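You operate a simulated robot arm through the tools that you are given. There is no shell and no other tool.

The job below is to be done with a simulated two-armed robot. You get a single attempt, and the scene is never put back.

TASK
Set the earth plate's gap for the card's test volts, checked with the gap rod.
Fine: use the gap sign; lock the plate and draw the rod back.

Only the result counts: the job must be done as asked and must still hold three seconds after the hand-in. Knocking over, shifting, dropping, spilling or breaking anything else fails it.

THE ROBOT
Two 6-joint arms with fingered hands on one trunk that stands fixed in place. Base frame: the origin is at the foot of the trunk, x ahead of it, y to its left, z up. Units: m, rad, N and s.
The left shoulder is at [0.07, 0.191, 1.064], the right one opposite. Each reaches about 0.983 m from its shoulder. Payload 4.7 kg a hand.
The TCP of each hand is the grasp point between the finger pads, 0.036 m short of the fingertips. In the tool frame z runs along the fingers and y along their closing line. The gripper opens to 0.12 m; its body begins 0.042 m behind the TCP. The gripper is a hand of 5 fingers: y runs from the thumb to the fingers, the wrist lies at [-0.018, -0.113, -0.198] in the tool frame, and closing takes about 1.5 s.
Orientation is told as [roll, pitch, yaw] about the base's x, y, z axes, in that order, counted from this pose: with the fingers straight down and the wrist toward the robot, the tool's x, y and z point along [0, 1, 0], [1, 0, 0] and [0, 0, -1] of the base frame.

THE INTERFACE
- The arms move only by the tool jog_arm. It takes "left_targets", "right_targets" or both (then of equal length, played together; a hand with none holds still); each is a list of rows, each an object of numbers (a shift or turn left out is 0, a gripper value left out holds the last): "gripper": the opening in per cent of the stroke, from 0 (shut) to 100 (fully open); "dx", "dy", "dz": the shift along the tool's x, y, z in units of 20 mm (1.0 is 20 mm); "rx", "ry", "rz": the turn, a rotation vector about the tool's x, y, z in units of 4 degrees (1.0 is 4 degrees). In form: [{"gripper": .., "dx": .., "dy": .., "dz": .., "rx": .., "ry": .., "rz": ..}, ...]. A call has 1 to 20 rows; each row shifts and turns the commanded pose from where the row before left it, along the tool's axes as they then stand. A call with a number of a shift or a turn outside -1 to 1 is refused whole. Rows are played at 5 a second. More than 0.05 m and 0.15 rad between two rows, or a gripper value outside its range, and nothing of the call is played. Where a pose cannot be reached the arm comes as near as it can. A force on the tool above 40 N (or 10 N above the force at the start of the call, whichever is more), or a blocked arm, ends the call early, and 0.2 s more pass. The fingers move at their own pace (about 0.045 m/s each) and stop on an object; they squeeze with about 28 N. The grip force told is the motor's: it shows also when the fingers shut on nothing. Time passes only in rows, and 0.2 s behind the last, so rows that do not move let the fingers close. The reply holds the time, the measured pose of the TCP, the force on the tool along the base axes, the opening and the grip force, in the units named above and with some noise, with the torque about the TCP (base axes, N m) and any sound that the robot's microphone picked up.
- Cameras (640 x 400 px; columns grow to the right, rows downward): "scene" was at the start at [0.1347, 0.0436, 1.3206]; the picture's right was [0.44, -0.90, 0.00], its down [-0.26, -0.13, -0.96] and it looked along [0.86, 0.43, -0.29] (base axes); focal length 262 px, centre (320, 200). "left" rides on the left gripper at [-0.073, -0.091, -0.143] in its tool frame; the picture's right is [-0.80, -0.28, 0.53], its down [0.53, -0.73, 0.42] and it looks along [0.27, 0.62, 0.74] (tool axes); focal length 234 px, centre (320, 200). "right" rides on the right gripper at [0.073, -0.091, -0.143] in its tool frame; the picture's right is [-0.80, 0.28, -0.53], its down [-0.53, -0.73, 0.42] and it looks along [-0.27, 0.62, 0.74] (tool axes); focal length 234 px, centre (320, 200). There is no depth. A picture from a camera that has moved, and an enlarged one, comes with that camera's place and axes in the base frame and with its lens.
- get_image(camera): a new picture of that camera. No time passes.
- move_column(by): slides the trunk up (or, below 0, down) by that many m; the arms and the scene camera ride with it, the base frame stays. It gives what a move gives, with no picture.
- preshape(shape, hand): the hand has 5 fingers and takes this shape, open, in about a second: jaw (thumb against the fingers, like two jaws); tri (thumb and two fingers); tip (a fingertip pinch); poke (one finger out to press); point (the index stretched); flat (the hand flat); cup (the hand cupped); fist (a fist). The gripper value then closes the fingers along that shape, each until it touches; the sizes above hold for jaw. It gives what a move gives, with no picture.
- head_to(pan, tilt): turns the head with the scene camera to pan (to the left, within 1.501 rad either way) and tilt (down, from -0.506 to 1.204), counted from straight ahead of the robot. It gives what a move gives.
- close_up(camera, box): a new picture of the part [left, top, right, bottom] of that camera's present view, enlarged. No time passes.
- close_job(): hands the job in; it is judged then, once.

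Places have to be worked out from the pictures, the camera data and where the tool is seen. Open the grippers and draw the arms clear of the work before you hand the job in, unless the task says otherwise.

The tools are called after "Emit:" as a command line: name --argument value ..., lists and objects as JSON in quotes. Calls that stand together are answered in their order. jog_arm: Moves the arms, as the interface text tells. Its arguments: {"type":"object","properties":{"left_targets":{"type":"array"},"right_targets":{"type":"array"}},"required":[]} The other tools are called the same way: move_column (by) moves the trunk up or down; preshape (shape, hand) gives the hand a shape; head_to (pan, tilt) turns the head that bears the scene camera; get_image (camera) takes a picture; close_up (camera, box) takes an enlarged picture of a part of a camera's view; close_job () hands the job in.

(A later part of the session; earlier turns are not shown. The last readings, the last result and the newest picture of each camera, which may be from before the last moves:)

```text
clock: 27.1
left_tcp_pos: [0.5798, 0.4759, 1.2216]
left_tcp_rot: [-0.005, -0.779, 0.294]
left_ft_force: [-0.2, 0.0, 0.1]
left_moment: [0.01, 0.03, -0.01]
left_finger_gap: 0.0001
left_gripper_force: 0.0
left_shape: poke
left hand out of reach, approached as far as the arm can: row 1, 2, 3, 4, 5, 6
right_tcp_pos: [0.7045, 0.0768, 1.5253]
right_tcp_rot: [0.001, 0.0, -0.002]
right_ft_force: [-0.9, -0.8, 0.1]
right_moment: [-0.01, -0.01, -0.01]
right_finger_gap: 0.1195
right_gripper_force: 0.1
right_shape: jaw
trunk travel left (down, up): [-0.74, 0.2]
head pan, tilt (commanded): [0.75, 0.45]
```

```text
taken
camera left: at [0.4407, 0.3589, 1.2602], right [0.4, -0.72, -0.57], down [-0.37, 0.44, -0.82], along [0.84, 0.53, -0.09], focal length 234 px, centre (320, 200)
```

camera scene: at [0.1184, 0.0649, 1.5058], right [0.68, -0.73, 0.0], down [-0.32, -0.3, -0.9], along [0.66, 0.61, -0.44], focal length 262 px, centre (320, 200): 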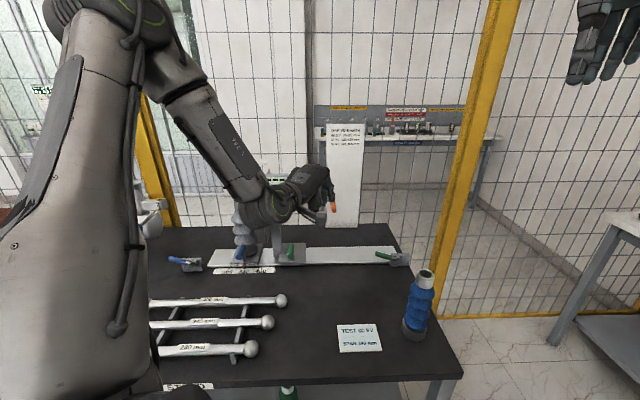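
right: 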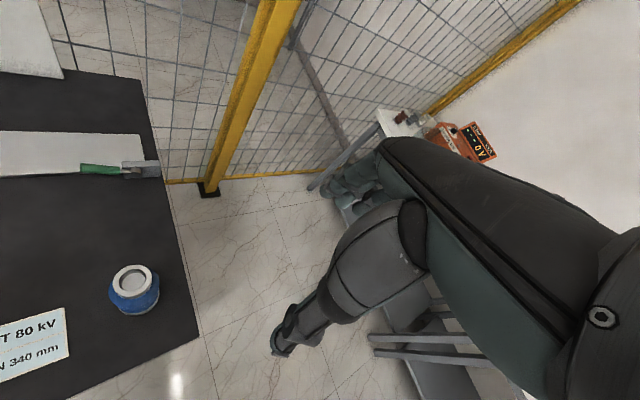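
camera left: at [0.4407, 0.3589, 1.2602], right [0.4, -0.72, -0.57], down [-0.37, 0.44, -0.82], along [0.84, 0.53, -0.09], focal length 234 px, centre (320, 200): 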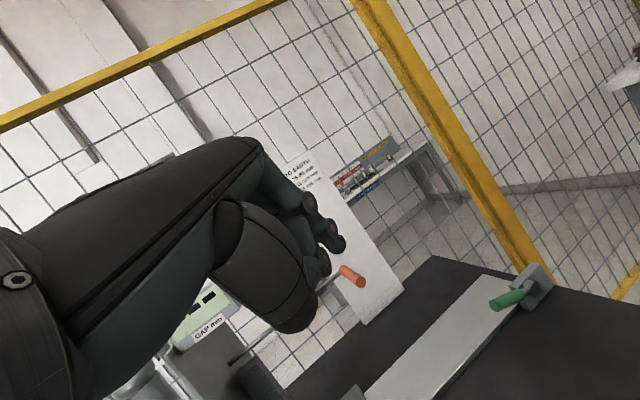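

The limit persists in this orientation, so the wrist is likely the cause, not the distance. I take the tilt out and turn back to zero yaw, the orientation in which the arm moved freely at first.

Emit:
jog_arm --left_targets '[{"rx": 1}, {"rx": 1}, {"rx": 1}, {"rx": 1}, {"rx": 1}, {"rx": 1}, {"rx": 1}, {"rx": 1}, {"rx": 1}, {"rx": 1}, {"rx": 1}, {"rz": 1}, {"rz": 1}, {"rz": 1}, {"rz": 1}]'

Emit:
jog_arm --left_targets '[{"dx": -0.9}, {"dx": -0.9}, {"dx": -0.9}, {"dx": -0.9}]'

Emit:
get_image --camera "scene"

```text
clock: 30.3
left_tcp_pos: [0.5663, 0.4895, 1.2227]
left_tcp_rot: [-0.001, -0.012, 0.012]
left_ft_force: [-0.3, 0.3, 0.2]
left_moment: [-0.01, 0.01, 0.03]
left_finger_gap: 0.0
left_gripper_force: 0.0
left_shape: poke
left hand out of reach, approached as far as the arm can: row 9, 10, 11
right_tcp_pos: [0.7052, 0.0771, 1.5254]
right_tcp_rot: [-0.002, -0.001, -0.003]
right_ft_force: [-0.3, 1.1, -0.5]
right_moment: [-0.01, -0.01, 0.0]
right_finger_gap: 0.1196
right_gripper_force: 0.0
right_shape: jaw
trunk travel left (down, up): [-0.74, 0.2]
head pan, tilt (commanded): [0.75, 0.45]
```

```text
clock: 31.3
left_tcp_pos: [0.546, 0.433, 1.2251]
left_tcp_rot: [0.0, -0.015, 0.015]
left_ft_force: [-0.1, -0.1, -0.9]
left_moment: [0.02, 0.01, 0.0]
left_finger_gap: 0.0
left_gripper_force: 0.1
left_shape: poke
left hand out of reach, approached as far as the arm can: row 2, 3, 4
right_tcp_pos: [0.7046, 0.0763, 1.5257]
right_tcp_rot: [-0.001, 0.0, -0.002]
right_ft_force: [0.7, 0.2, 0.4]
right_moment: [0.02, -0.03, 0.0]
right_finger_gap: 0.1196
right_gripper_force: 0.1
right_shape: jaw
trunk travel left (down, up): [-0.74, 0.2]
head pan, tilt (commanded): [0.75, 0.45]
```

```text
taken
camera scene: at [0.118, 0.0641, 1.5058], right [0.68, -0.73, 0.0], down [-0.32, -0.3, -0.9], along [0.66, 0.61, -0.43], focal length 262 px, centre (320, 200)
```

scene: 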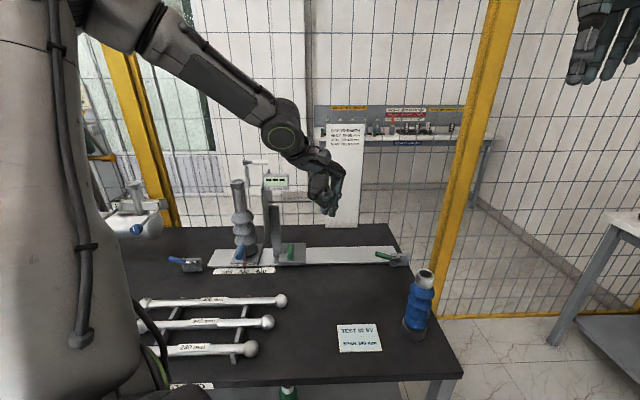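

The arm stays on a limit near x = 0.55, y = 0.43. The right arm at the start stood further out (x = 0.70), so I try reaching forward first and then moving right.

Emit:
jog_arm --left_targets '[{"dy": 0.9}, {"dy": 0.9}, {"dy": 0.9}, {"dy": 0.9}, {"dy": 0.9}, {"dy": 0.9}, {"dy": 0.9}, {"dy": 0.9}]'

Emit:
jog_arm --left_targets '[{"dx": -0.9}, {"dx": -0.9}, {"dx": -0.9}, {"dx": -0.9}]'

Emit:
get_image --camera "scene"

```text
clock: 33.1
left_tcp_pos: [0.5991, 0.5051, 1.2311]
left_tcp_rot: [-0.003, -0.015, 0.013]
left_ft_force: [0.4, -0.8, 0.3]
left_moment: [-0.01, -0.04, -0.02]
left_finger_gap: 0.0
left_gripper_force: 0.1
left_shape: poke
left hand out of reach, approached as far as the arm can: row 1, 2, 3, 4, 5, 6, 7, 8
right_tcp_pos: [0.7063, 0.0773, 1.5259]
right_tcp_rot: [0.0, 0.002, -0.003]
right_ft_force: [-0.4, -0.9, -1.2]
right_moment: [-0.03, 0.0, -0.01]
right_finger_gap: 0.1197
right_gripper_force: 0.0
right_shape: jaw
trunk travel left (down, up): [-0.74, 0.2]
head pan, tilt (commanded): [0.75, 0.45]
```

```text
clock: 34.1
left_tcp_pos: [0.5654, 0.4576, 1.2338]
left_tcp_rot: [-0.002, -0.014, 0.014]
left_ft_force: [-0.6, -0.3, 0.8]
left_moment: [-0.02, 0.0, 0.0]
left_finger_gap: 0.0
left_gripper_force: 0.1
left_shape: poke
left hand out of reach, approached as far as the arm can: row 1, 2, 3, 4
right_tcp_pos: [0.7036, 0.0769, 1.5261]
right_tcp_rot: [0.001, 0.0, -0.004]
right_ft_force: [0.1, 0.2, 0.1]
right_moment: [0.01, 0.01, -0.02]
right_finger_gap: 0.1194
right_gripper_force: 0.1
right_shape: jaw
trunk travel left (down, up): [-0.74, 0.2]
head pan, tilt (commanded): [0.75, 0.45]
```

```text
taken
camera scene: at [0.1177, 0.0644, 1.5059], right [0.68, -0.73, 0.0], down [-0.32, -0.3, -0.9], along [0.66, 0.61, -0.43], focal length 262 px, centre (320, 200)
```

scene: 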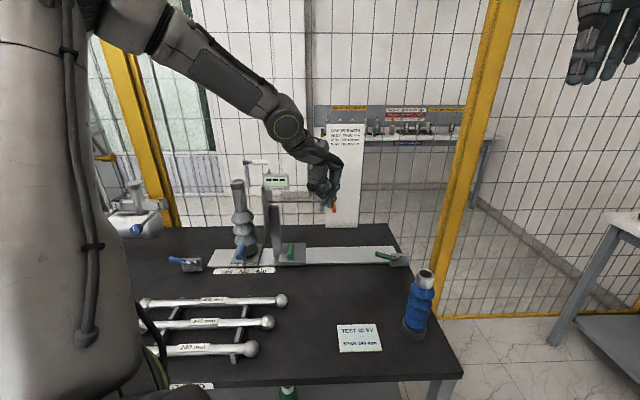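

The limit looks like a bound on the wrist's bearing from the left shoulder (about 32°) with the elbow swung up. I look at the whole left arm to understand its posture.

Emit:
head_to --pan 1.1 --tilt 0.2

Emit:
get_image --camera "scene"

Emit:
get_image --camera "right"

```text
clock: 34.9
left_tcp_pos: [0.568, 0.4578, 1.2329]
left_tcp_rot: [-0.003, -0.013, 0.014]
left_ft_force: [0.3, -0.9, -0.4]
left_moment: [-0.02, 0.0, -0.02]
left_finger_gap: 0.0001
left_gripper_force: 0.1
left_shape: poke
right_tcp_pos: [0.705, 0.0769, 1.5254]
right_tcp_rot: [0.002, 0.0, -0.004]
right_ft_force: [0.4, 0.2, 0.1]
right_moment: [-0.04, 0.03, 0.01]
right_finger_gap: 0.1197
right_gripper_force: 0.0
right_shape: jaw
trunk travel left (down, up): [-0.74, 0.2]
head pan, tilt (commanded): [1.1, 0.201]
```

```text
taken
camera scene: at [0.0937, 0.0852, 1.5289], right [0.89, -0.45, 0.0], down [-0.09, -0.18, -0.98], along [0.45, 0.87, -0.2], focal length 262 px, centre (320, 200)
```

scene: 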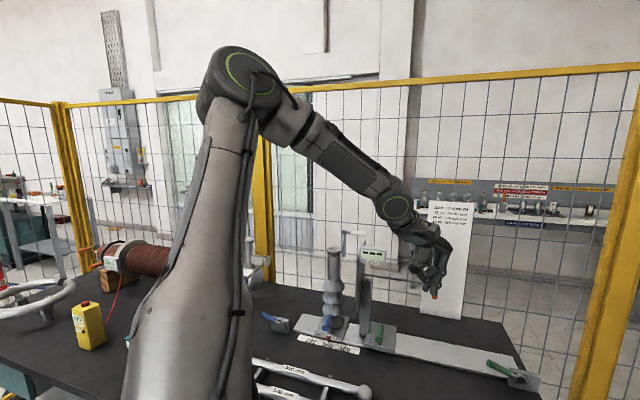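

```text
taken
camera right: at [0.6139, 0.1496, 1.6687], right [0.28, -0.8, 0.53], down [-0.73, -0.53, -0.42], along [0.62, -0.27, -0.74], focal length 234 px, centre (320, 200)
```

right: 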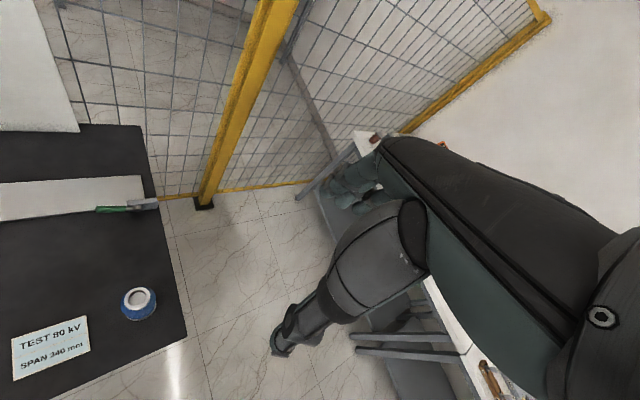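

The left arm is folded with its elbow high and to the left. I look at the right arm's posture for comparison, since it had reached inward freely.

Emit:
head_to --pan -0.5 --tilt 0.1

Emit:
get_image --camera "scene"

Emit:
get_image --camera "left"

```text
clock: 36.6
left_tcp_pos: [0.5672, 0.4583, 1.2326]
left_tcp_rot: [-0.003, -0.014, 0.013]
left_ft_force: [0.2, 0.8, -0.3]
left_moment: [0.02, 0.01, 0.03]
left_finger_gap: 0.0
left_gripper_force: 0.1
left_shape: poke
right_tcp_pos: [0.7056, 0.0768, 1.5251]
right_tcp_rot: [0.0, 0.0, -0.006]
right_ft_force: [1.2, 1.1, -0.1]
right_moment: [-0.01, 0.02, -0.01]
right_finger_gap: 0.1197
right_gripper_force: 0.1
right_shape: jaw
trunk travel left (down, up): [-0.74, 0.2]
head pan, tilt (commanded): [-0.499, 0.099]
```

```text
taken
camera scene: at [0.132, -0.0418, 1.5384], right [-0.48, -0.88, 0.0], down [-0.09, 0.05, -0.99], along [0.87, -0.48, -0.1], focal length 262 px, centre (320, 200)
```

scene: 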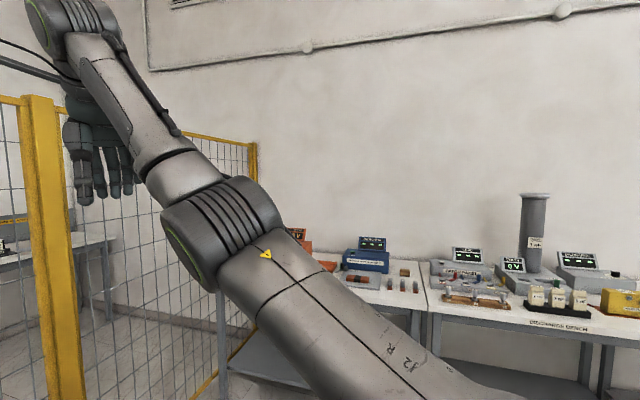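

```text
taken
camera left: at [0.4732, 0.3844, 1.3755], right [-0.26, -0.81, -0.53], down [-0.73, 0.52, -0.44], along [0.63, 0.27, -0.73], focal length 234 px, centre (320, 200)
```

left: 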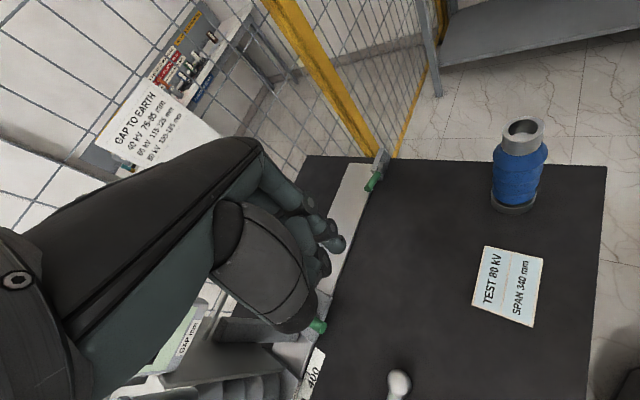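

The right arm has its elbow low and outside, while the left one has its elbow up, which seems to be a different posture branch. I lift the left hand high above the apparatus and stretch it forward, then try moving right to find a way out of this limit.

Emit:
jog_arm --left_targets '[{"dx": 0.5, "dz": -0.9}, {"dx": 0.5, "dz": -0.9}, {"dx": 0.5, "dz": -0.9}, {"dx": 0.5, "dz": -0.9}, {"dx": 0.5, "dz": -0.9}, {"dx": 0.5, "dz": -0.9}, {"dx": 0.5, "dz": -0.9}, {"dx": 0.5, "dz": -0.9}, {"dx": 0.5, "dz": -0.9}, {"dx": 0.5, "dz": -0.9}, {"dx": 0.5, "dz": -0.9}]'

Emit:
jog_arm --left_targets '[{"dy": 0.9}, {"dy": 0.9}, {"dy": 0.9}, {"dy": 0.9}, {"dy": 0.9}, {"dy": 0.9}, {"dy": 0.9}, {"dy": 0.9}, {"dy": 0.9}, {"dy": 0.9}]'

Emit:
jog_arm --left_targets '[{"dx": -0.9}, {"dx": -0.9}, {"dx": -0.9}, {"dx": -0.9}, {"dx": -0.9}, {"dx": -0.9}]'

```text
clock: 39.0
left_tcp_pos: [0.565, 0.5679, 1.431]
left_tcp_rot: [0.0, -0.012, 0.015]
left_ft_force: [-0.2, 0.7, -0.1]
left_moment: [0.0, 0.03, 0.02]
left_finger_gap: 0.0
left_gripper_force: 0.0
left_shape: poke
right_tcp_pos: [0.7053, 0.0766, 1.5259]
right_tcp_rot: [0.0, 0.001, -0.002]
right_ft_force: [-0.9, -0.2, 0.1]
right_moment: [0.0, 0.01, 0.01]
right_finger_gap: 0.1197
right_gripper_force: 0.0
right_shape: jaw
trunk travel left (down, up): [-0.74, 0.2]
head pan, tilt (commanded): [-0.499, 0.099]
```

```text
clock: 41.2
left_tcp_pos: [0.6209, 0.609, 1.3951]
left_tcp_rot: [-0.001, -0.013, 0.014]
left_ft_force: [0.9, 0.7, -0.2]
left_moment: [0.0, 0.0, -0.01]
left_finger_gap: 0.0001
left_gripper_force: 0.0
left_shape: poke
left hand out of reach, approached as far as the arm can: row 2, 3, 4, 5, 6, 7, 8, 9, 10
right_tcp_pos: [0.705, 0.0769, 1.5268]
right_tcp_rot: [0.0, 0.001, -0.003]
right_ft_force: [-0.9, 0.8, -1.0]
right_moment: [0.0, 0.02, -0.05]
right_finger_gap: 0.1198
right_gripper_force: 0.1
right_shape: jaw
trunk travel left (down, up): [-0.74, 0.2]
head pan, tilt (commanded): [-0.499, 0.099]
```

```text
clock: 42.6
left_tcp_pos: [0.5856, 0.5177, 1.3814]
left_tcp_rot: [0.0, -0.013, 0.014]
left_ft_force: [0.5, 0.4, -0.5]
left_moment: [0.0, 0.01, 0.02]
left_finger_gap: 0.0001
left_gripper_force: 0.0
left_shape: poke
left hand out of reach, approached as far as the arm can: row 1, 2, 3, 4, 5, 6
right_tcp_pos: [0.7038, 0.076, 1.526]
right_tcp_rot: [0.001, -0.001, -0.001]
right_ft_force: [0.3, 0.1, -0.5]
right_moment: [0.0, 0.02, 0.0]
right_finger_gap: 0.1196
right_gripper_force: 0.0
right_shape: jaw
trunk travel left (down, up): [-0.74, 0.2]
head pan, tilt (commanded): [-0.499, 0.099]
```

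The left arm's limit follows its elbow-up posture, so I will work the clamp lever at the right end with the right arm, which can reach it stretched out. First I move the left hand away to the left, then lower the trunk back.

Emit:
jog_arm --left_targets '[{"dx": 0.8, "dy": -0.6, "dz": -0.3}, {"dx": 0.8, "dy": -0.6, "dz": -0.3}, {"dx": 0.8, "dy": -0.6, "dz": -0.3}, {"dx": 0.8, "dy": -0.6, "dz": -0.3}, {"dx": 0.8, "dy": -0.6, "dz": -0.3}, {"dx": 0.8, "dy": -0.6, "dz": -0.3}, {"dx": 0.8, "dy": -0.6, "dz": -0.3}, {"dx": 0.8, "dy": -0.6, "dz": -0.3}]'

Emit:
move_column --by -0.2

Emit:
head_to --pan 0.55 --tilt 0.4

Emit:
get_image --camera "scene"

```text
clock: 44.4
left_tcp_pos: [0.4866, 0.6474, 1.4287]
left_tcp_rot: [-0.003, -0.013, 0.014]
left_ft_force: [0.3, 0.7, -0.3]
left_moment: [-0.04, 0.0, 0.0]
left_finger_gap: 0.0001
left_gripper_force: 0.1
left_shape: poke
right_tcp_pos: [0.7047, 0.0787, 1.5269]
right_tcp_rot: [0.0, 0.002, -0.002]
right_ft_force: [0.3, -0.4, -0.1]
right_moment: [-0.01, -0.02, -0.02]
right_finger_gap: 0.1195
right_gripper_force: 0.1
right_shape: jaw
trunk travel left (down, up): [-0.74, 0.2]
head pan, tilt (commanded): [-0.499, 0.099]
```

```text
clock: 46.5
left_tcp_pos: [0.4871, 0.6439, 1.2298]
left_tcp_rot: [0.0, -0.013, 0.013]
left_ft_force: [-0.1, -0.3, 0.5]
left_moment: [-0.01, -0.01, -0.04]
left_finger_gap: 0.0
left_gripper_force: 0.0
left_shape: poke
right_tcp_pos: [0.7058, 0.0765, 1.3274]
right_tcp_rot: [0.001, 0.001, -0.004]
right_ft_force: [-1.0, 0.4, -0.4]
right_moment: [0.0, -0.03, -0.02]
right_finger_gap: 0.1196
right_gripper_force: 0.0
right_shape: jaw
trunk travel left (down, up): [-0.54, 0.4]
head pan, tilt (commanded): [-0.499, 0.099]
```

```text
clock: 47.8
left_tcp_pos: [0.4874, 0.645, 1.2285]
left_tcp_rot: [0.0, -0.013, 0.016]
left_ft_force: [1.1, -0.2, 0.7]
left_moment: [-0.01, 0.0, -0.06]
left_finger_gap: 0.0002
left_gripper_force: 0.1
left_shape: poke
right_tcp_pos: [0.7055, 0.077, 1.3256]
right_tcp_rot: [-0.001, 0.0, -0.004]
right_ft_force: [-0.2, 0.5, -0.4]
right_moment: [-0.02, -0.01, 0.0]
right_finger_gap: 0.1199
right_gripper_force: 0.0
right_shape: jaw
trunk travel left (down, up): [-0.54, 0.4]
head pan, tilt (commanded): [0.55, 0.4]
```

```text
taken
camera scene: at [0.1301, 0.0505, 1.3105], right [0.52, -0.85, 0.0], down [-0.33, -0.2, -0.92], along [0.79, 0.48, -0.39], focal length 262 px, centre (320, 200)
```

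scene: 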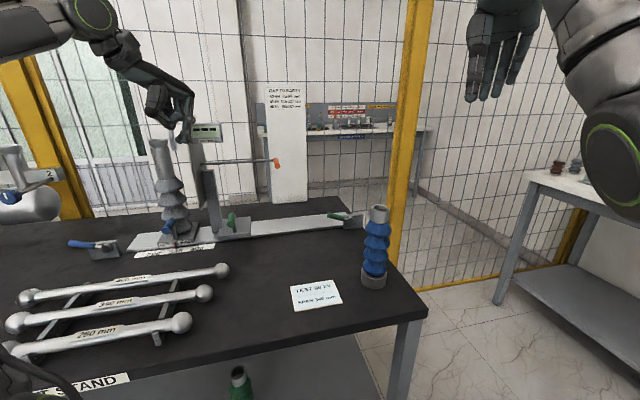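

The blue insulator stands right in front of the clamp lever, so a low right-arm reach there is risky. I study the left arm's joints more closely to find how to free it, looking left with the head.

Emit:
head_to --pan 1.25 --tilt 0.1

Emit:
get_image --camera "scene"

Emit:
close_up --camera "scene" --box '[160, 0, 480, 200]'

Emit:
close_up --camera "right" --box '[0, 120, 320, 320]'

```text
clock: 48.9
left_tcp_pos: [0.4874, 0.6449, 1.2289]
left_tcp_rot: [0.0, -0.012, 0.015]
left_ft_force: [-0.8, -0.4, 0.5]
left_moment: [0.02, 0.01, -0.01]
left_finger_gap: 0.0
left_gripper_force: 0.0
left_shape: poke
right_tcp_pos: [0.7047, 0.0768, 1.3268]
right_tcp_rot: [0.001, -0.001, -0.003]
right_ft_force: [0.0, -0.1, 0.1]
right_moment: [-0.01, 0.04, 0.0]
right_finger_gap: 0.1197
right_gripper_force: 0.1
right_shape: jaw
trunk travel left (down, up): [-0.54, 0.4]
head pan, tilt (commanded): [1.25, 0.099]
```

```text
taken
camera scene: at [0.0802, 0.0895, 1.3383], right [0.95, -0.32, 0.0], down [-0.03, -0.09, -0.99], along [0.31, 0.94, -0.1], focal length 262 px, centre (320, 200)
```

scene: 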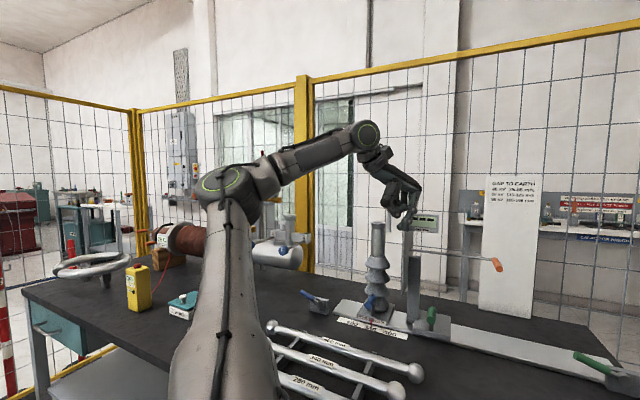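

```text
2.00 times, centred on (320, 100) of scene
camera zoom: at [0.0802, 0.0895, 1.3383], right [0.95, -0.32, 0.0], down [-0.03, -0.09, -0.99], along [0.31, 0.94, -0.1], focal length 523 px, centre (320, 400)
```

zoom: 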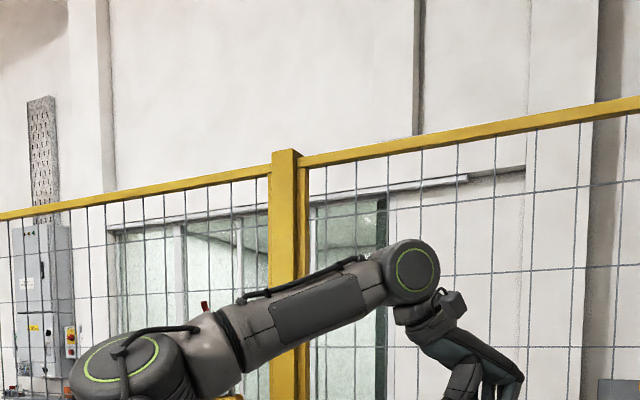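

```text
2.00 times, centred on (160, 220) of right
camera zoom: at [0.6136, 0.1495, 1.4688], right [0.28, -0.8, 0.53], down [-0.73, -0.53, -0.42], along [0.62, -0.27, -0.74], focal length 468 px, centre (640, 160)
```

zoom: 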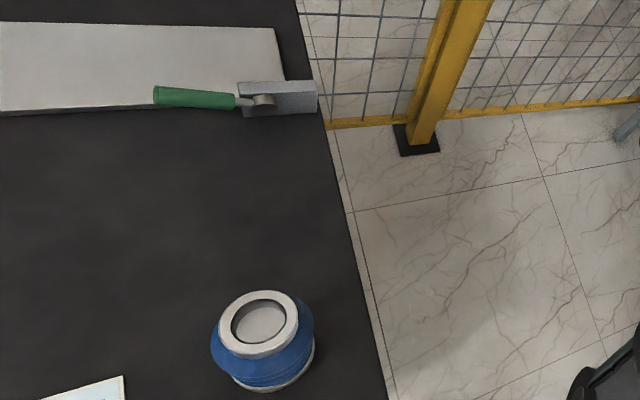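

This arm has two shoulder joints, an elbow and a three-axis wrist, and the left elbow is simply bent the other way than the right one. I raise the trunk fully, stretch the left arm straight above everything, and then press inward so the elbow folds the other way.

Emit:
move_column --by 0.4

Emit:
jog_arm --left_targets '[{"dy": 0.9}, {"dy": 0.9}, {"dy": 0.9}, {"dy": 0.9}, {"dy": 0.9}, {"dy": 0.9}, {"dy": 0.9}, {"dy": 0.9}, {"dy": 0.9}, {"dy": 0.9}, {"dy": 0.9}, {"dy": 0.9}]'

Emit:
get_image --camera "scene"

```text
clock: 52.7
left_tcp_pos: [0.4868, 0.6463, 1.6286]
left_tcp_rot: [0.0, -0.011, 0.014]
left_ft_force: [0.5, 0.6, -0.6]
left_moment: [0.01, 0.0, -0.02]
left_finger_gap: 0.0
left_gripper_force: 0.0
left_shape: poke
right_tcp_pos: [0.7045, 0.0763, 1.7255]
right_tcp_rot: [0.001, 0.0, -0.003]
right_ft_force: [-0.2, -0.9, -0.2]
right_moment: [0.0, 0.01, 0.03]
right_finger_gap: 0.1194
right_gripper_force: 0.1
right_shape: jaw
trunk travel left (down, up): [-0.94, 0.0]
head pan, tilt (commanded): [1.25, 0.099]
```

```text
clock: 55.3
left_tcp_pos: [0.6106, 0.6255, 1.6166]
left_tcp_rot: [0.004, -0.013, 0.016]
left_ft_force: [0.0, -0.7, -0.7]
left_moment: [0.04, 0.01, -0.02]
left_finger_gap: 0.0
left_gripper_force: 0.1
left_shape: poke
left hand out of reach, approached as far as the arm can: row 7, 8, 9, 10, 11, 12
right_tcp_pos: [0.7044, 0.0773, 1.7258]
right_tcp_rot: [0.0, -0.001, -0.004]
right_ft_force: [-0.7, 0.0, -0.2]
right_moment: [-0.01, 0.0, 0.01]
right_finger_gap: 0.1197
right_gripper_force: 0.1
right_shape: jaw
trunk travel left (down, up): [-0.94, 0.0]
head pan, tilt (commanded): [1.25, 0.099]
```

```text
taken
camera scene: at [0.08, 0.0893, 1.738], right [0.95, -0.32, 0.0], down [-0.03, -0.09, -1.0], along [0.31, 0.94, -0.1], focal length 262 px, centre (320, 200)
```

scene: 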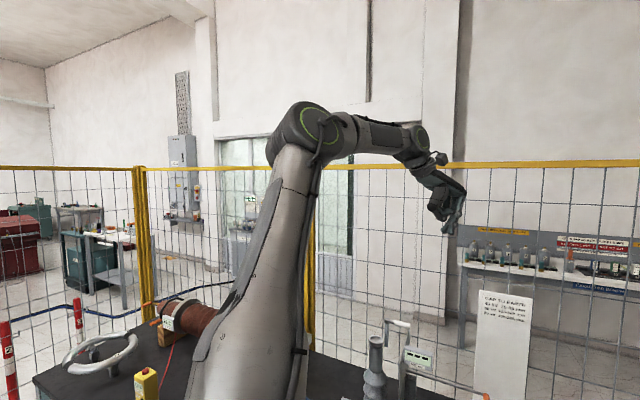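

With the upper arm at one fixed direction in every blocked pose, the limit is a shoulder stop that only lets the hand pass at another height. I bring the hand back and down low in front of the bench with the trunk high, and try moving right from there.

Emit:
jog_arm --left_targets '[{"dy": -0.84, "dx": -0.2}, {"dy": -0.84, "dx": -0.2}, {"dy": -0.84, "dx": -0.2}, {"dy": -0.84, "dx": -0.2}, {"dy": -0.84, "dx": -0.2}, {"dy": -0.84, "dx": -0.2}, {"dy": -0.84, "dx": -0.2}, {"dy": -0.84, "dx": -0.2}, {"dy": -0.84, "dx": -0.2}, {"dy": -0.84, "dx": -0.2}]'

Emit:
jog_arm --left_targets '[{"dz": 1}, {"dz": 1}, {"dz": 1}, {"dz": 1}, {"dz": 1}, {"dz": 1}, {"dz": 1}, {"dz": 1}, {"dz": 1}, {"dz": 1}, {"dz": 1}, {"dz": 1}, {"dz": 1}, {"dz": 1}, {"dz": 1}, {"dz": 1}, {"dz": 1}, {"dz": 1}, {"dz": 1}, {"dz": 1}]'

Emit:
get_image --camera "scene"

```text
clock: 57.5
left_tcp_pos: [0.479, 0.5901, 1.6165]
left_tcp_rot: [0.002, -0.015, 0.014]
left_ft_force: [-0.7, 0.1, 0.4]
left_moment: [0.01, 0.02, 0.01]
left_finger_gap: 0.0005
left_gripper_force: 0.0
left_shape: poke
left hand out of reach, approached as far as the arm can: row 9, 10
right_tcp_pos: [0.7045, 0.0736, 1.7257]
right_tcp_rot: [0.003, 0.0, -0.004]
right_ft_force: [-1.0, -0.2, -0.3]
right_moment: [0.0, 0.01, -0.02]
right_finger_gap: 0.1197
right_gripper_force: 0.0
right_shape: jaw
trunk travel left (down, up): [-0.94, 0.0]
head pan, tilt (commanded): [1.25, 0.099]
```

```text
clock: 61.7
left_tcp_pos: [0.5324, 0.5464, 1.2641]
left_tcp_rot: [-0.001, -0.011, 0.013]
left_ft_force: [0.2, 0.5, -0.2]
left_moment: [0.0, 0.01, 0.01]
left_finger_gap: 0.0
left_gripper_force: 0.0
left_shape: poke
left hand out of reach, approached as far as the arm can: row 1, 2, 3, 4, 5, 6, 7, 8, 9, 10
right_tcp_pos: [0.7059, 0.0784, 1.726]
right_tcp_rot: [0.001, 0.001, -0.004]
right_ft_force: [0.2, -0.3, 0.4]
right_moment: [0.01, 0.02, 0.0]
right_finger_gap: 0.1196
right_gripper_force: 0.1
right_shape: jaw
trunk travel left (down, up): [-0.94, 0.0]
head pan, tilt (commanded): [1.25, 0.099]
```

```text
taken
camera scene: at [0.0808, 0.0903, 1.7379], right [0.95, -0.32, 0.0], down [-0.03, -0.09, -0.99], along [0.31, 0.94, -0.1], focal length 262 px, centre (320, 200)
```

scene: 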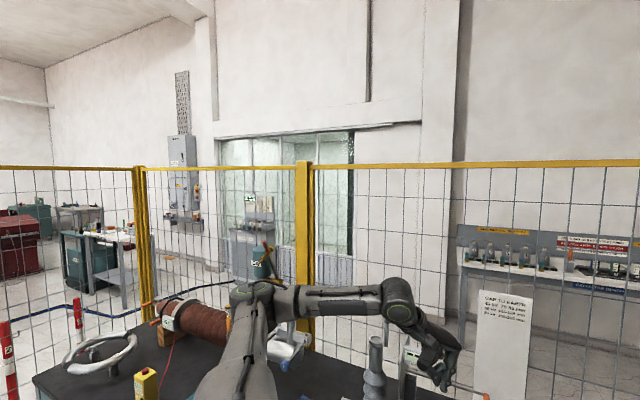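

The arm slid past the limit and the elbow is now lower. I try moving right at this height.

Emit:
jog_arm --left_targets '[{"dx": -0.9}, {"dx": -0.9}, {"dx": -0.9}, {"dx": -0.9}, {"dx": -0.9}, {"dx": -0.9}]'

Emit:
get_image --camera "scene"

```text
clock: 63.1
left_tcp_pos: [0.5327, 0.4369, 1.2623]
left_tcp_rot: [0.0, -0.012, 0.013]
left_ft_force: [0.3, 0.4, 0.1]
left_moment: [0.0, -0.01, 0.0]
left_finger_gap: 0.0
left_gripper_force: 0.0
left_shape: poke
right_tcp_pos: [0.7053, 0.0769, 1.7241]
right_tcp_rot: [0.0, 0.001, -0.005]
right_ft_force: [-0.3, -0.4, 0.1]
right_moment: [0.01, 0.01, 0.03]
right_finger_gap: 0.1199
right_gripper_force: 0.1
right_shape: jaw
trunk travel left (down, up): [-0.94, 0.0]
head pan, tilt (commanded): [1.25, 0.099]
```

```text
taken
camera scene: at [0.081, 0.0889, 1.738], right [0.95, -0.32, 0.0], down [-0.03, -0.09, -1.0], along [0.31, 0.94, -0.1], focal length 262 px, centre (320, 200)
```

scene: 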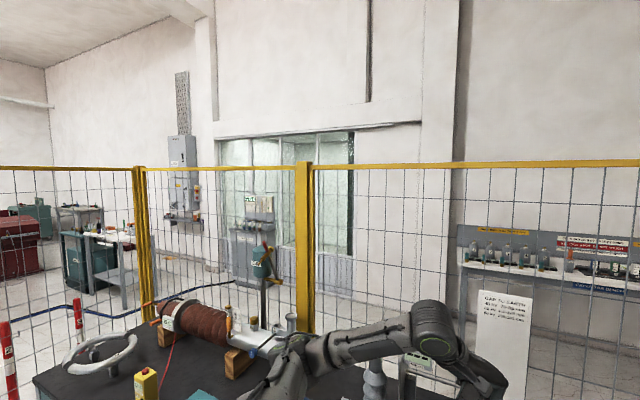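

It worked: the elbow now hangs low and outside and the hand moves right freely. I continue to the right and look again.

Emit:
jog_arm --left_targets '[{"dx": -0.9, "dy": 0.5}, {"dx": -0.9, "dy": 0.5}, {"dx": -0.9, "dy": 0.5}, {"dx": -0.9, "dy": 0.5}, {"dx": -0.9, "dy": 0.5}, {"dx": -0.9, "dy": 0.5}]'

Emit:
head_to --pan 0.75 --tilt 0.75

Emit:
get_image --camera "scene"

Emit:
get_image --camera "left"

```text
clock: 64.5
left_tcp_pos: [0.5967, 0.334, 1.2604]
left_tcp_rot: [-0.005, -0.014, 0.012]
left_ft_force: [-0.3, 1.0, -0.3]
left_moment: [-0.01, 0.03, 0.01]
left_finger_gap: 0.0002
left_gripper_force: 0.1
left_shape: poke
left hand out of reach, approached as far as the arm can: row 6
right_tcp_pos: [0.7062, 0.0761, 1.7254]
right_tcp_rot: [0.0, 0.003, -0.004]
right_ft_force: [-0.5, 0.3, 1.0]
right_moment: [0.01, 0.02, 0.01]
right_finger_gap: 0.1199
right_gripper_force: 0.1
right_shape: jaw
trunk travel left (down, up): [-0.94, 0.0]
head pan, tilt (commanded): [1.25, 0.099]
```

```text
clock: 65.6
left_tcp_pos: [0.5961, 0.3346, 1.2617]
left_tcp_rot: [-0.004, -0.016, 0.01]
left_ft_force: [0.5, 0.7, -0.4]
left_moment: [0.0, 0.02, -0.01]
left_finger_gap: 0.0
left_gripper_force: 0.3
left_shape: poke
right_tcp_pos: [0.7046, 0.0769, 1.7259]
right_tcp_rot: [-0.002, 0.0, -0.004]
right_ft_force: [0.4, 0.0, -0.3]
right_moment: [-0.01, 0.0, 0.0]
right_finger_gap: 0.1197
right_gripper_force: 0.1
right_shape: jaw
trunk travel left (down, up): [-0.94, 0.0]
head pan, tilt (commanded): [0.75, 0.75]
```

```text
taken
camera scene: at [0.1118, 0.0588, 1.679], right [0.68, -0.73, 0.0], down [-0.5, -0.47, -0.73], along [0.53, 0.5, -0.68], focal length 262 px, centre (320, 200)
```

scene: 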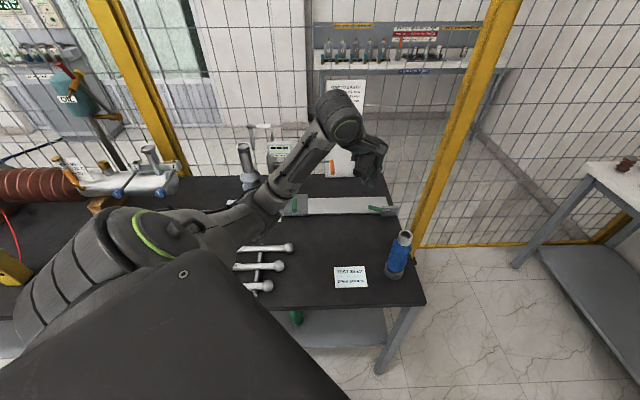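

```text
taken
camera left: at [0.5019, 0.2627, 1.4039], right [-0.26, -0.81, -0.53], down [-0.73, 0.52, -0.44], along [0.63, 0.27, -0.73], focal length 234 px, centre (320, 200)
```

left: 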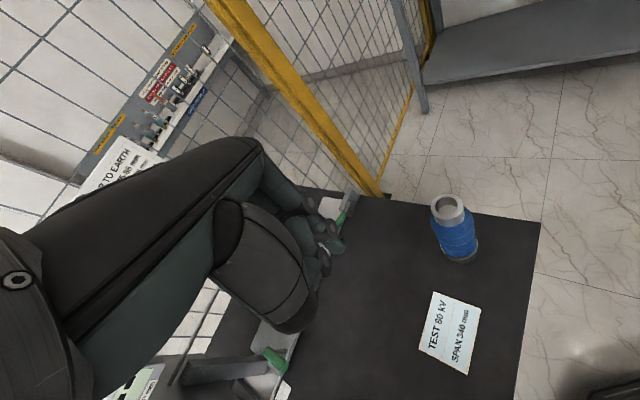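

The left hand now has free access to the right. I tilt the fingers forward about 45° here, well above everything, then check the reach.

Emit:
jog_arm --left_targets '[{"rx": -1}, {"rx": -1}, {"rx": -1}, {"rx": -1}, {"rx": -1}, {"rx": -1}, {"rx": -1}, {"rx": -1}, {"rx": -1}, {"rx": -1}, {"rx": -1}]'

Emit:
jog_arm --left_targets '[{"dx": 0.4, "dz": 0.9, "dy": -0.3}, {"dx": 0.4, "dz": 0.9, "dy": -0.3}, {"dx": 0.4, "dz": 0.9, "dy": -0.3}, {"dx": 0.4, "dz": 0.9, "dy": -0.3}, {"dx": 0.4, "dz": 0.9, "dy": -0.3}, {"dx": 0.4, "dz": 0.9, "dy": -0.3}, {"dx": 0.4, "dz": 0.9, "dy": -0.3}, {"dx": 0.4, "dz": 0.9, "dy": -0.3}]'

Emit:
get_image --camera "scene"

Emit:
get_image --camera "left"

```text
clock: 68.0
left_tcp_pos: [0.5955, 0.3334, 1.2631]
left_tcp_rot: [0.002, -0.78, 0.012]
left_ft_force: [0.0, 0.2, 0.1]
left_moment: [-0.02, 0.01, -0.04]
left_finger_gap: 0.0
left_gripper_force: 0.0
left_shape: poke
right_tcp_pos: [0.7039, 0.0765, 1.7249]
right_tcp_rot: [0.0, 0.001, -0.003]
right_ft_force: [0.4, 0.3, 0.1]
right_moment: [0.02, -0.02, 0.04]
right_finger_gap: 0.1196
right_gripper_force: 0.1
right_shape: jaw
trunk travel left (down, up): [-0.94, 0.0]
head pan, tilt (commanded): [0.75, 0.75]
```

```text
clock: 69.8
left_tcp_pos: [0.6638, 0.399, 1.1269]
left_tcp_rot: [0.002, -0.783, 0.014]
left_ft_force: [0.7, 0.2, -0.2]
left_moment: [0.0, -0.05, -0.01]
left_finger_gap: 0.0
left_gripper_force: 0.1
left_shape: poke
right_tcp_pos: [0.7056, 0.0769, 1.7249]
right_tcp_rot: [0.0, 0.0, -0.004]
right_ft_force: [0.2, 0.0, 0.4]
right_moment: [-0.01, 0.02, 0.0]
right_finger_gap: 0.1196
right_gripper_force: 0.2
right_shape: jaw
trunk travel left (down, up): [-0.94, 0.0]
head pan, tilt (commanded): [0.75, 0.75]
```

```text
taken
camera scene: at [0.1123, 0.0592, 1.6789], right [0.68, -0.73, 0.0], down [-0.5, -0.47, -0.73], along [0.53, 0.5, -0.68], focal length 262 px, centre (320, 200)
```

scene: 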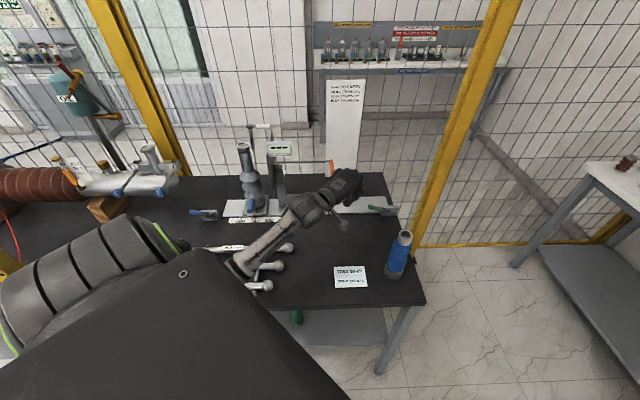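

```text
taken
camera left: at [0.4982, 0.3243, 1.1646], right [0.18, -0.8, -0.57], down [-0.23, 0.53, -0.82], along [0.96, 0.28, -0.09], focal length 234 px, centre (320, 200)
```

left: 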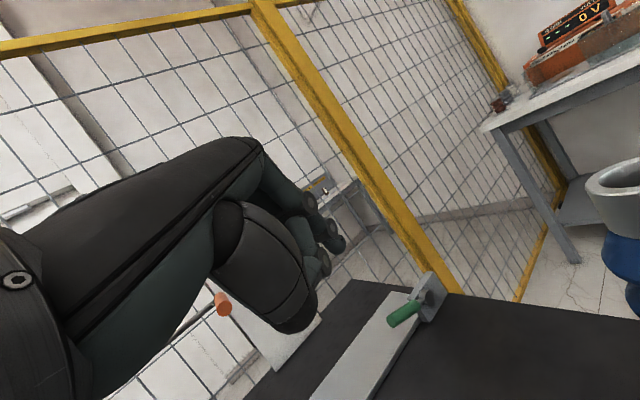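

The arm tracks exactly now. I enlarge the lever in both views to place it precisely.

Emit:
close_up --camera "left" --box '[340, 250, 500, 350]'

Emit:
close_up --camera "scene" --box '[330, 170, 426, 230]'

Emit:
close_up --camera "scene" --box '[180, 110, 380, 235]'

```text
4.00 times, centred on (420, 300) of left
camera zoom: at [0.4982, 0.3243, 1.1646], right [0.18, -0.8, -0.57], down [-0.23, 0.53, -0.82], along [0.96, 0.28, -0.09], focal length 937 px, centre (-80, -200)
```

zoom: 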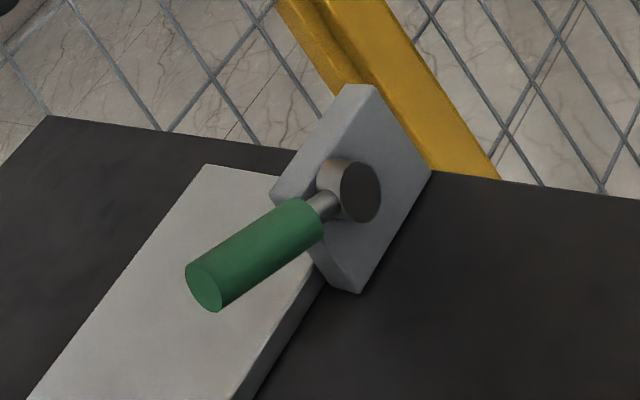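

```text
6.67 times, centred on (378, 200) of scene
camera zoom: at [0.1123, 0.0592, 1.6789], right [0.68, -0.73, 0.0], down [-0.5, -0.47, -0.73], along [0.53, 0.5, -0.68], focal length 1745 px, centre (-67, 200)
```

zoom: 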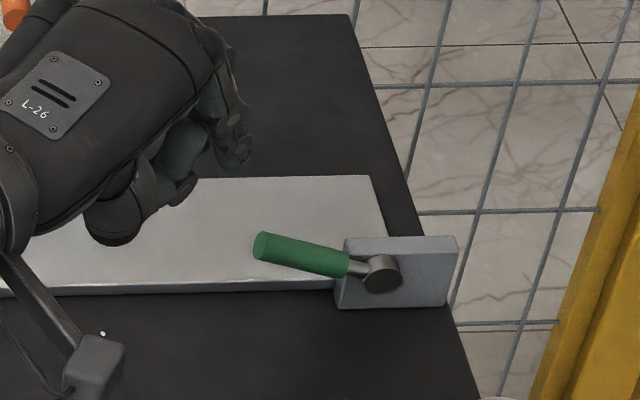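

```text
3.20 times, centred on (280, 172) of scene
camera zoom: at [0.1123, 0.0592, 1.6789], right [0.68, -0.73, 0.0], down [-0.5, -0.47, -0.73], along [0.53, 0.5, -0.68], focal length 837 px, centre (448, 288)
```

zoom: 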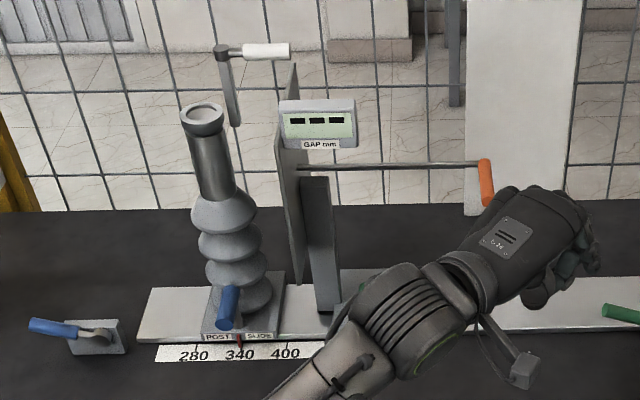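

The handle tip is at about (0.814, 0.435, 0.922) and the pivot near u≈0.309, z≈0.91, with the handle over the rail's front edge. I plan to slip the finger under the handle and lift it. I lower the trunk a little for reach, turn the hand slightly left and tilt it to about 50°.

Emit:
move_column --by -0.1

Emit:
jog_arm --left_targets '[{"ry": 0.67, "rz": -0.67}, {"ry": 0.67, "rz": -0.67}, {"ry": 0.67, "rz": -0.67}, {"ry": 0.67, "rz": -0.67}, {"ry": 0.67, "rz": -0.67}, {"rx": -0.65}, {"rx": -0.65}]'

Emit:
get_image --camera "left"

Emit:
get_image --camera "scene"

```text
clock: 71.1
left_tcp_pos: [0.6636, 0.399, 1.0276]
left_tcp_rot: [0.0, -0.78, 0.014]
left_ft_force: [0.6, 0.3, 0.4]
left_moment: [0.0, -0.01, 0.0]
left_finger_gap: 0.0002
left_gripper_force: 0.0
left_shape: poke
right_tcp_pos: [0.7054, 0.0768, 1.6255]
right_tcp_rot: [0.0, 0.0, -0.003]
right_ft_force: [0.0, -0.3, -0.5]
right_moment: [0.0, 0.0, -0.02]
right_finger_gap: 0.1197
right_gripper_force: 0.1
right_shape: jaw
trunk travel left (down, up): [-0.84, 0.1]
head pan, tilt (commanded): [0.75, 0.75]
```

```text
clock: 72.7
left_tcp_pos: [0.6642, 0.3982, 1.0258]
left_tcp_rot: [0.002, -0.874, 0.342]
left_ft_force: [-0.5, 0.2, -1.4]
left_moment: [0.02, 0.0, 0.0]
left_finger_gap: 0.0
left_gripper_force: 0.0
left_shape: poke
right_tcp_pos: [0.7045, 0.0768, 1.625]
right_tcp_rot: [-0.002, -0.001, -0.004]
right_ft_force: [-0.1, 0.3, -0.1]
right_moment: [-0.01, 0.02, -0.05]
right_finger_gap: 0.1197
right_gripper_force: 0.0
right_shape: jaw
trunk travel left (down, up): [-0.84, 0.1]
head pan, tilt (commanded): [0.75, 0.75]
```

```text
taken
camera left: at [0.5286, 0.2734, 1.0484], right [0.48, -0.68, -0.55], down [-0.32, 0.45, -0.83], along [0.82, 0.58, 0.0], focal length 234 px, centre (320, 200)
```

left: 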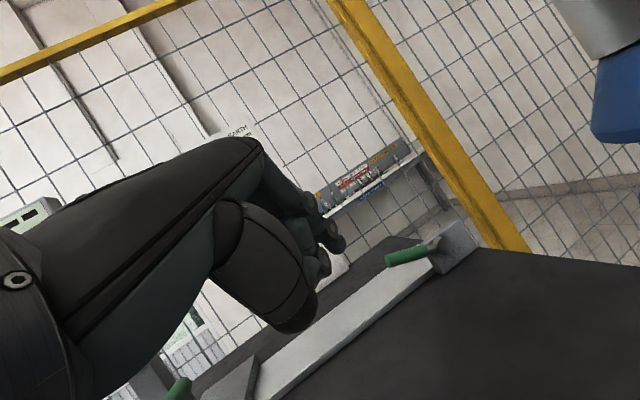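

```text
taken
camera scene: at [0.1117, 0.0587, 1.5789], right [0.68, -0.73, 0.0], down [-0.5, -0.47, -0.73], along [0.53, 0.5, -0.68], focal length 262 px, centre (320, 200)
```

scene: 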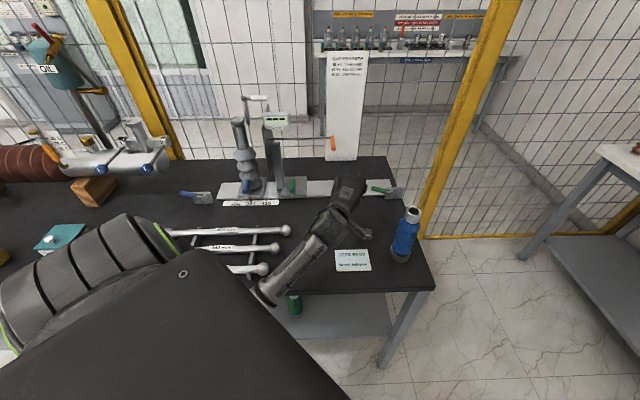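

The blue insulator is close to the left hand's camera bracket, so I turn the hand back a little to keep clear of it. Then I advance to a standoff about 80 mm short of the handle.

Emit:
jog_arm --left_targets '[{"ry": -0.7, "rz": 0.59}, {"ry": -0.7, "rz": 0.59}, {"ry": -0.7, "rz": 0.59}, {"dz": 0.85, "dx": 0.05}, {"dz": 0.85, "dx": 0.05}, {"dz": 0.85, "dx": 0.05}, {"dz": 0.85, "dx": 0.05}, {"dz": 0.85, "dx": 0.05}, {"dz": 0.85, "dx": 0.05}]'

Emit:
get_image --camera "left"

Emit:
close_up --camera "scene" --box '[310, 150, 438, 230]'

```text
clock: 74.7
left_tcp_pos: [0.7415, 0.4166, 0.9613]
left_tcp_rot: [0.001, -0.873, 0.153]
left_ft_force: [0.3, 0.0, 0.2]
left_moment: [0.02, -0.02, 0.01]
left_finger_gap: 0.0
left_gripper_force: 0.1
left_shape: poke
right_tcp_pos: [0.705, 0.0766, 1.6257]
right_tcp_rot: [0.0, 0.004, -0.002]
right_ft_force: [-0.1, -0.1, 0.3]
right_moment: [-0.01, -0.01, -0.03]
right_finger_gap: 0.1196
right_gripper_force: 0.1
right_shape: jaw
trunk travel left (down, up): [-0.84, 0.1]
head pan, tilt (commanded): [0.75, 0.75]
```

```text
taken
camera left: at [0.5853, 0.3182, 0.9843], right [0.34, -0.76, -0.55], down [-0.23, 0.5, -0.83], along [0.91, 0.41, 0.0], focal length 234 px, centre (320, 200)
```

left: 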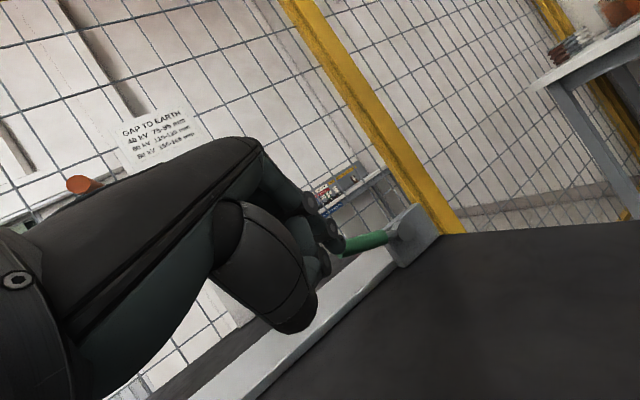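

```text
5.00 times, centred on (374, 190) of scene
camera zoom: at [0.1126, 0.0587, 1.5789], right [0.68, -0.73, 0.0], down [-0.5, -0.47, -0.73], along [0.53, 0.5, -0.68], focal length 1308 px, centre (50, 250)
```

zoom: 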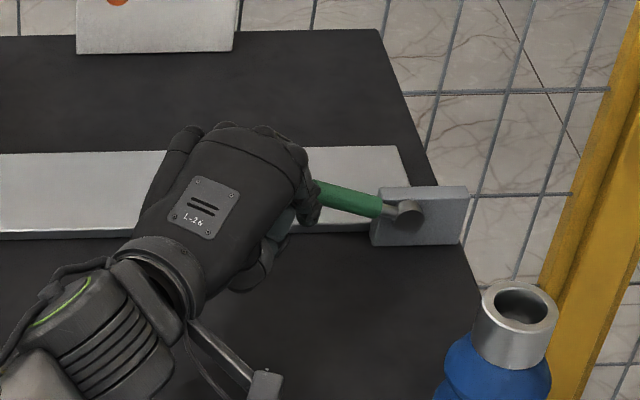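

I enlarge the left view around the fingertip and the handle to check the alignment.

Emit:
close_up --camera "left" --box '[270, 180, 450, 292]'

```text
3.56 times, centred on (360, 236) of left
camera zoom: at [0.5853, 0.3182, 0.9843], right [0.34, -0.76, -0.55], down [-0.23, 0.5, -0.83], along [0.91, 0.41, 0.0], focal length 833 px, centre (178, 72)
```

zoom: 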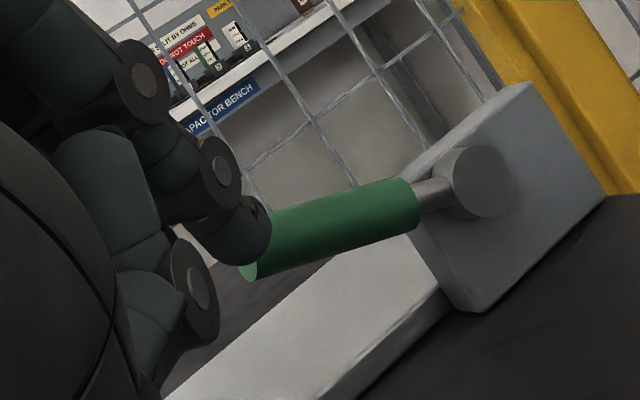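

The index tip sits near the handle's end, but the thumb lies right beneath it and would crowd the rail. I try the "point" shape here to see whether the index alone stands clear.

Emit:
preshape --hand "left" --shape "point"

Emit:
close_up --camera "left" --box '[210, 150, 450, 300]'

Emit:
close_up --camera "scene" --box '[310, 150, 438, 230]'

```text
clock: 75.6
left_tcp_pos: [0.7415, 0.4148, 0.9617]
left_tcp_rot: [0.001, -0.871, 0.149]
left_ft_force: [0.3, -0.4, 0.5]
left_moment: [-0.02, -0.03, -0.01]
left_finger_gap: 0.0003
left_gripper_force: 0.1
left_shape: point
right_tcp_pos: [0.7048, 0.0778, 1.6256]
right_tcp_rot: [0.0, -0.001, -0.003]
right_ft_force: [-0.1, -0.3, -0.5]
right_moment: [0.02, -0.03, 0.0]
right_finger_gap: 0.1196
right_gripper_force: 0.1
right_shape: jaw
trunk travel left (down, up): [-0.84, 0.1]
head pan, tilt (commanded): [0.75, 0.75]
```

```text
2.67 times, centred on (330, 225) of left
camera zoom: at [0.5844, 0.3182, 0.9847], right [0.34, -0.76, -0.55], down [-0.23, 0.5, -0.83], along [0.91, 0.41, 0.0], focal length 624 px, centre (293, 133)
```

zoom: 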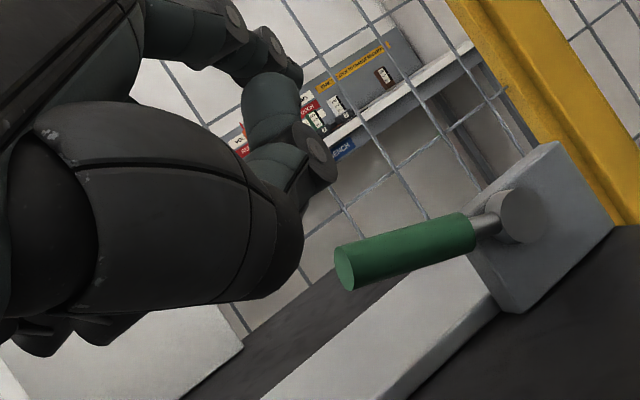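

```text
5.00 times, centred on (374, 190) of scene
camera zoom: at [0.1116, 0.0587, 1.5789], right [0.68, -0.73, 0.0], down [-0.5, -0.47, -0.73], along [0.53, 0.5, -0.68], focal length 1308 px, centre (50, 250)
```

zoom: 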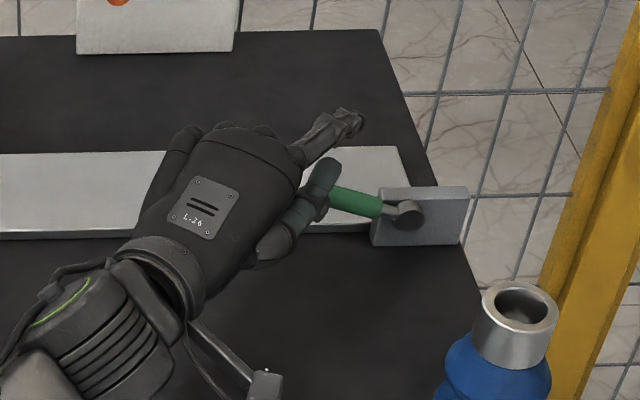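

In "point" the index stands too high above the thumb for reaching under the handle. I look at the fingertip-pinch shape instead, which could grip the handle with the thumb below and the index above.

Emit:
preshape --hand "left" --shape "tip"

Emit:
close_up --camera "left" --box '[210, 150, 450, 300]'

Emit:
close_up --camera "scene" --box '[310, 150, 438, 230]'

```text
clock: 76.5
left_tcp_pos: [0.7404, 0.4161, 0.9619]
left_tcp_rot: [0.005, -0.872, 0.149]
left_ft_force: [0.0, -1.2, 0.0]
left_moment: [0.0, 0.03, 0.0]
left_finger_gap: 0.1199
left_gripper_force: 0.0
left_shape: tip
right_tcp_pos: [0.7047, 0.0768, 1.6252]
right_tcp_rot: [0.001, -0.001, -0.005]
right_ft_force: [0.0, 0.0, 0.3]
right_moment: [-0.02, 0.05, -0.02]
right_finger_gap: 0.1197
right_gripper_force: 0.1
right_shape: jaw
trunk travel left (down, up): [-0.84, 0.1]
head pan, tilt (commanded): [0.75, 0.75]
```

```text
2.67 times, centred on (330, 225) of left
camera zoom: at [0.5845, 0.3182, 0.9846], right [0.34, -0.76, -0.55], down [-0.23, 0.51, -0.83], along [0.91, 0.41, 0.0], focal length 624 px, centre (293, 133)
```

zoom: 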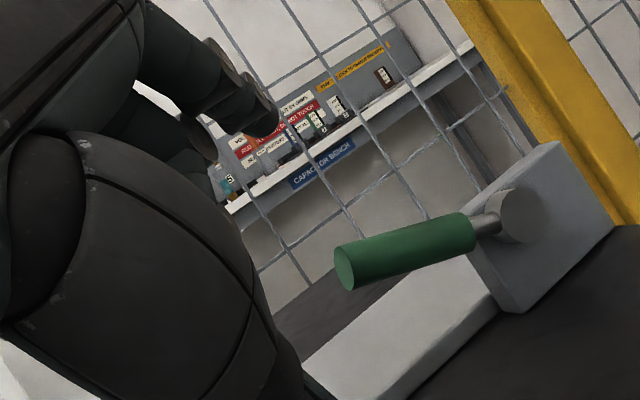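

```text
5.00 times, centred on (374, 190) of scene
camera zoom: at [0.1119, 0.0586, 1.5789], right [0.68, -0.73, 0.0], down [-0.5, -0.47, -0.73], along [0.53, 0.5, -0.68], focal length 1308 px, centre (50, 250)
```

zoom: 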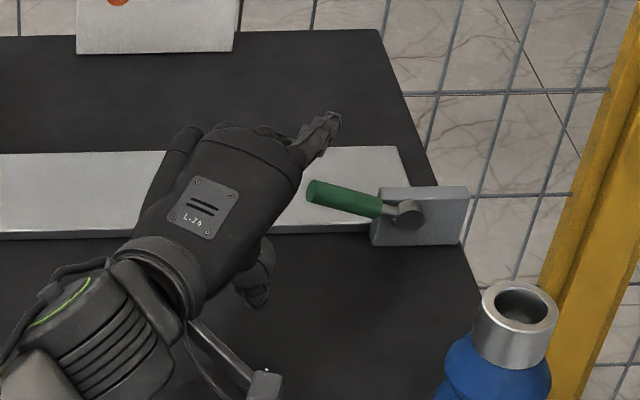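

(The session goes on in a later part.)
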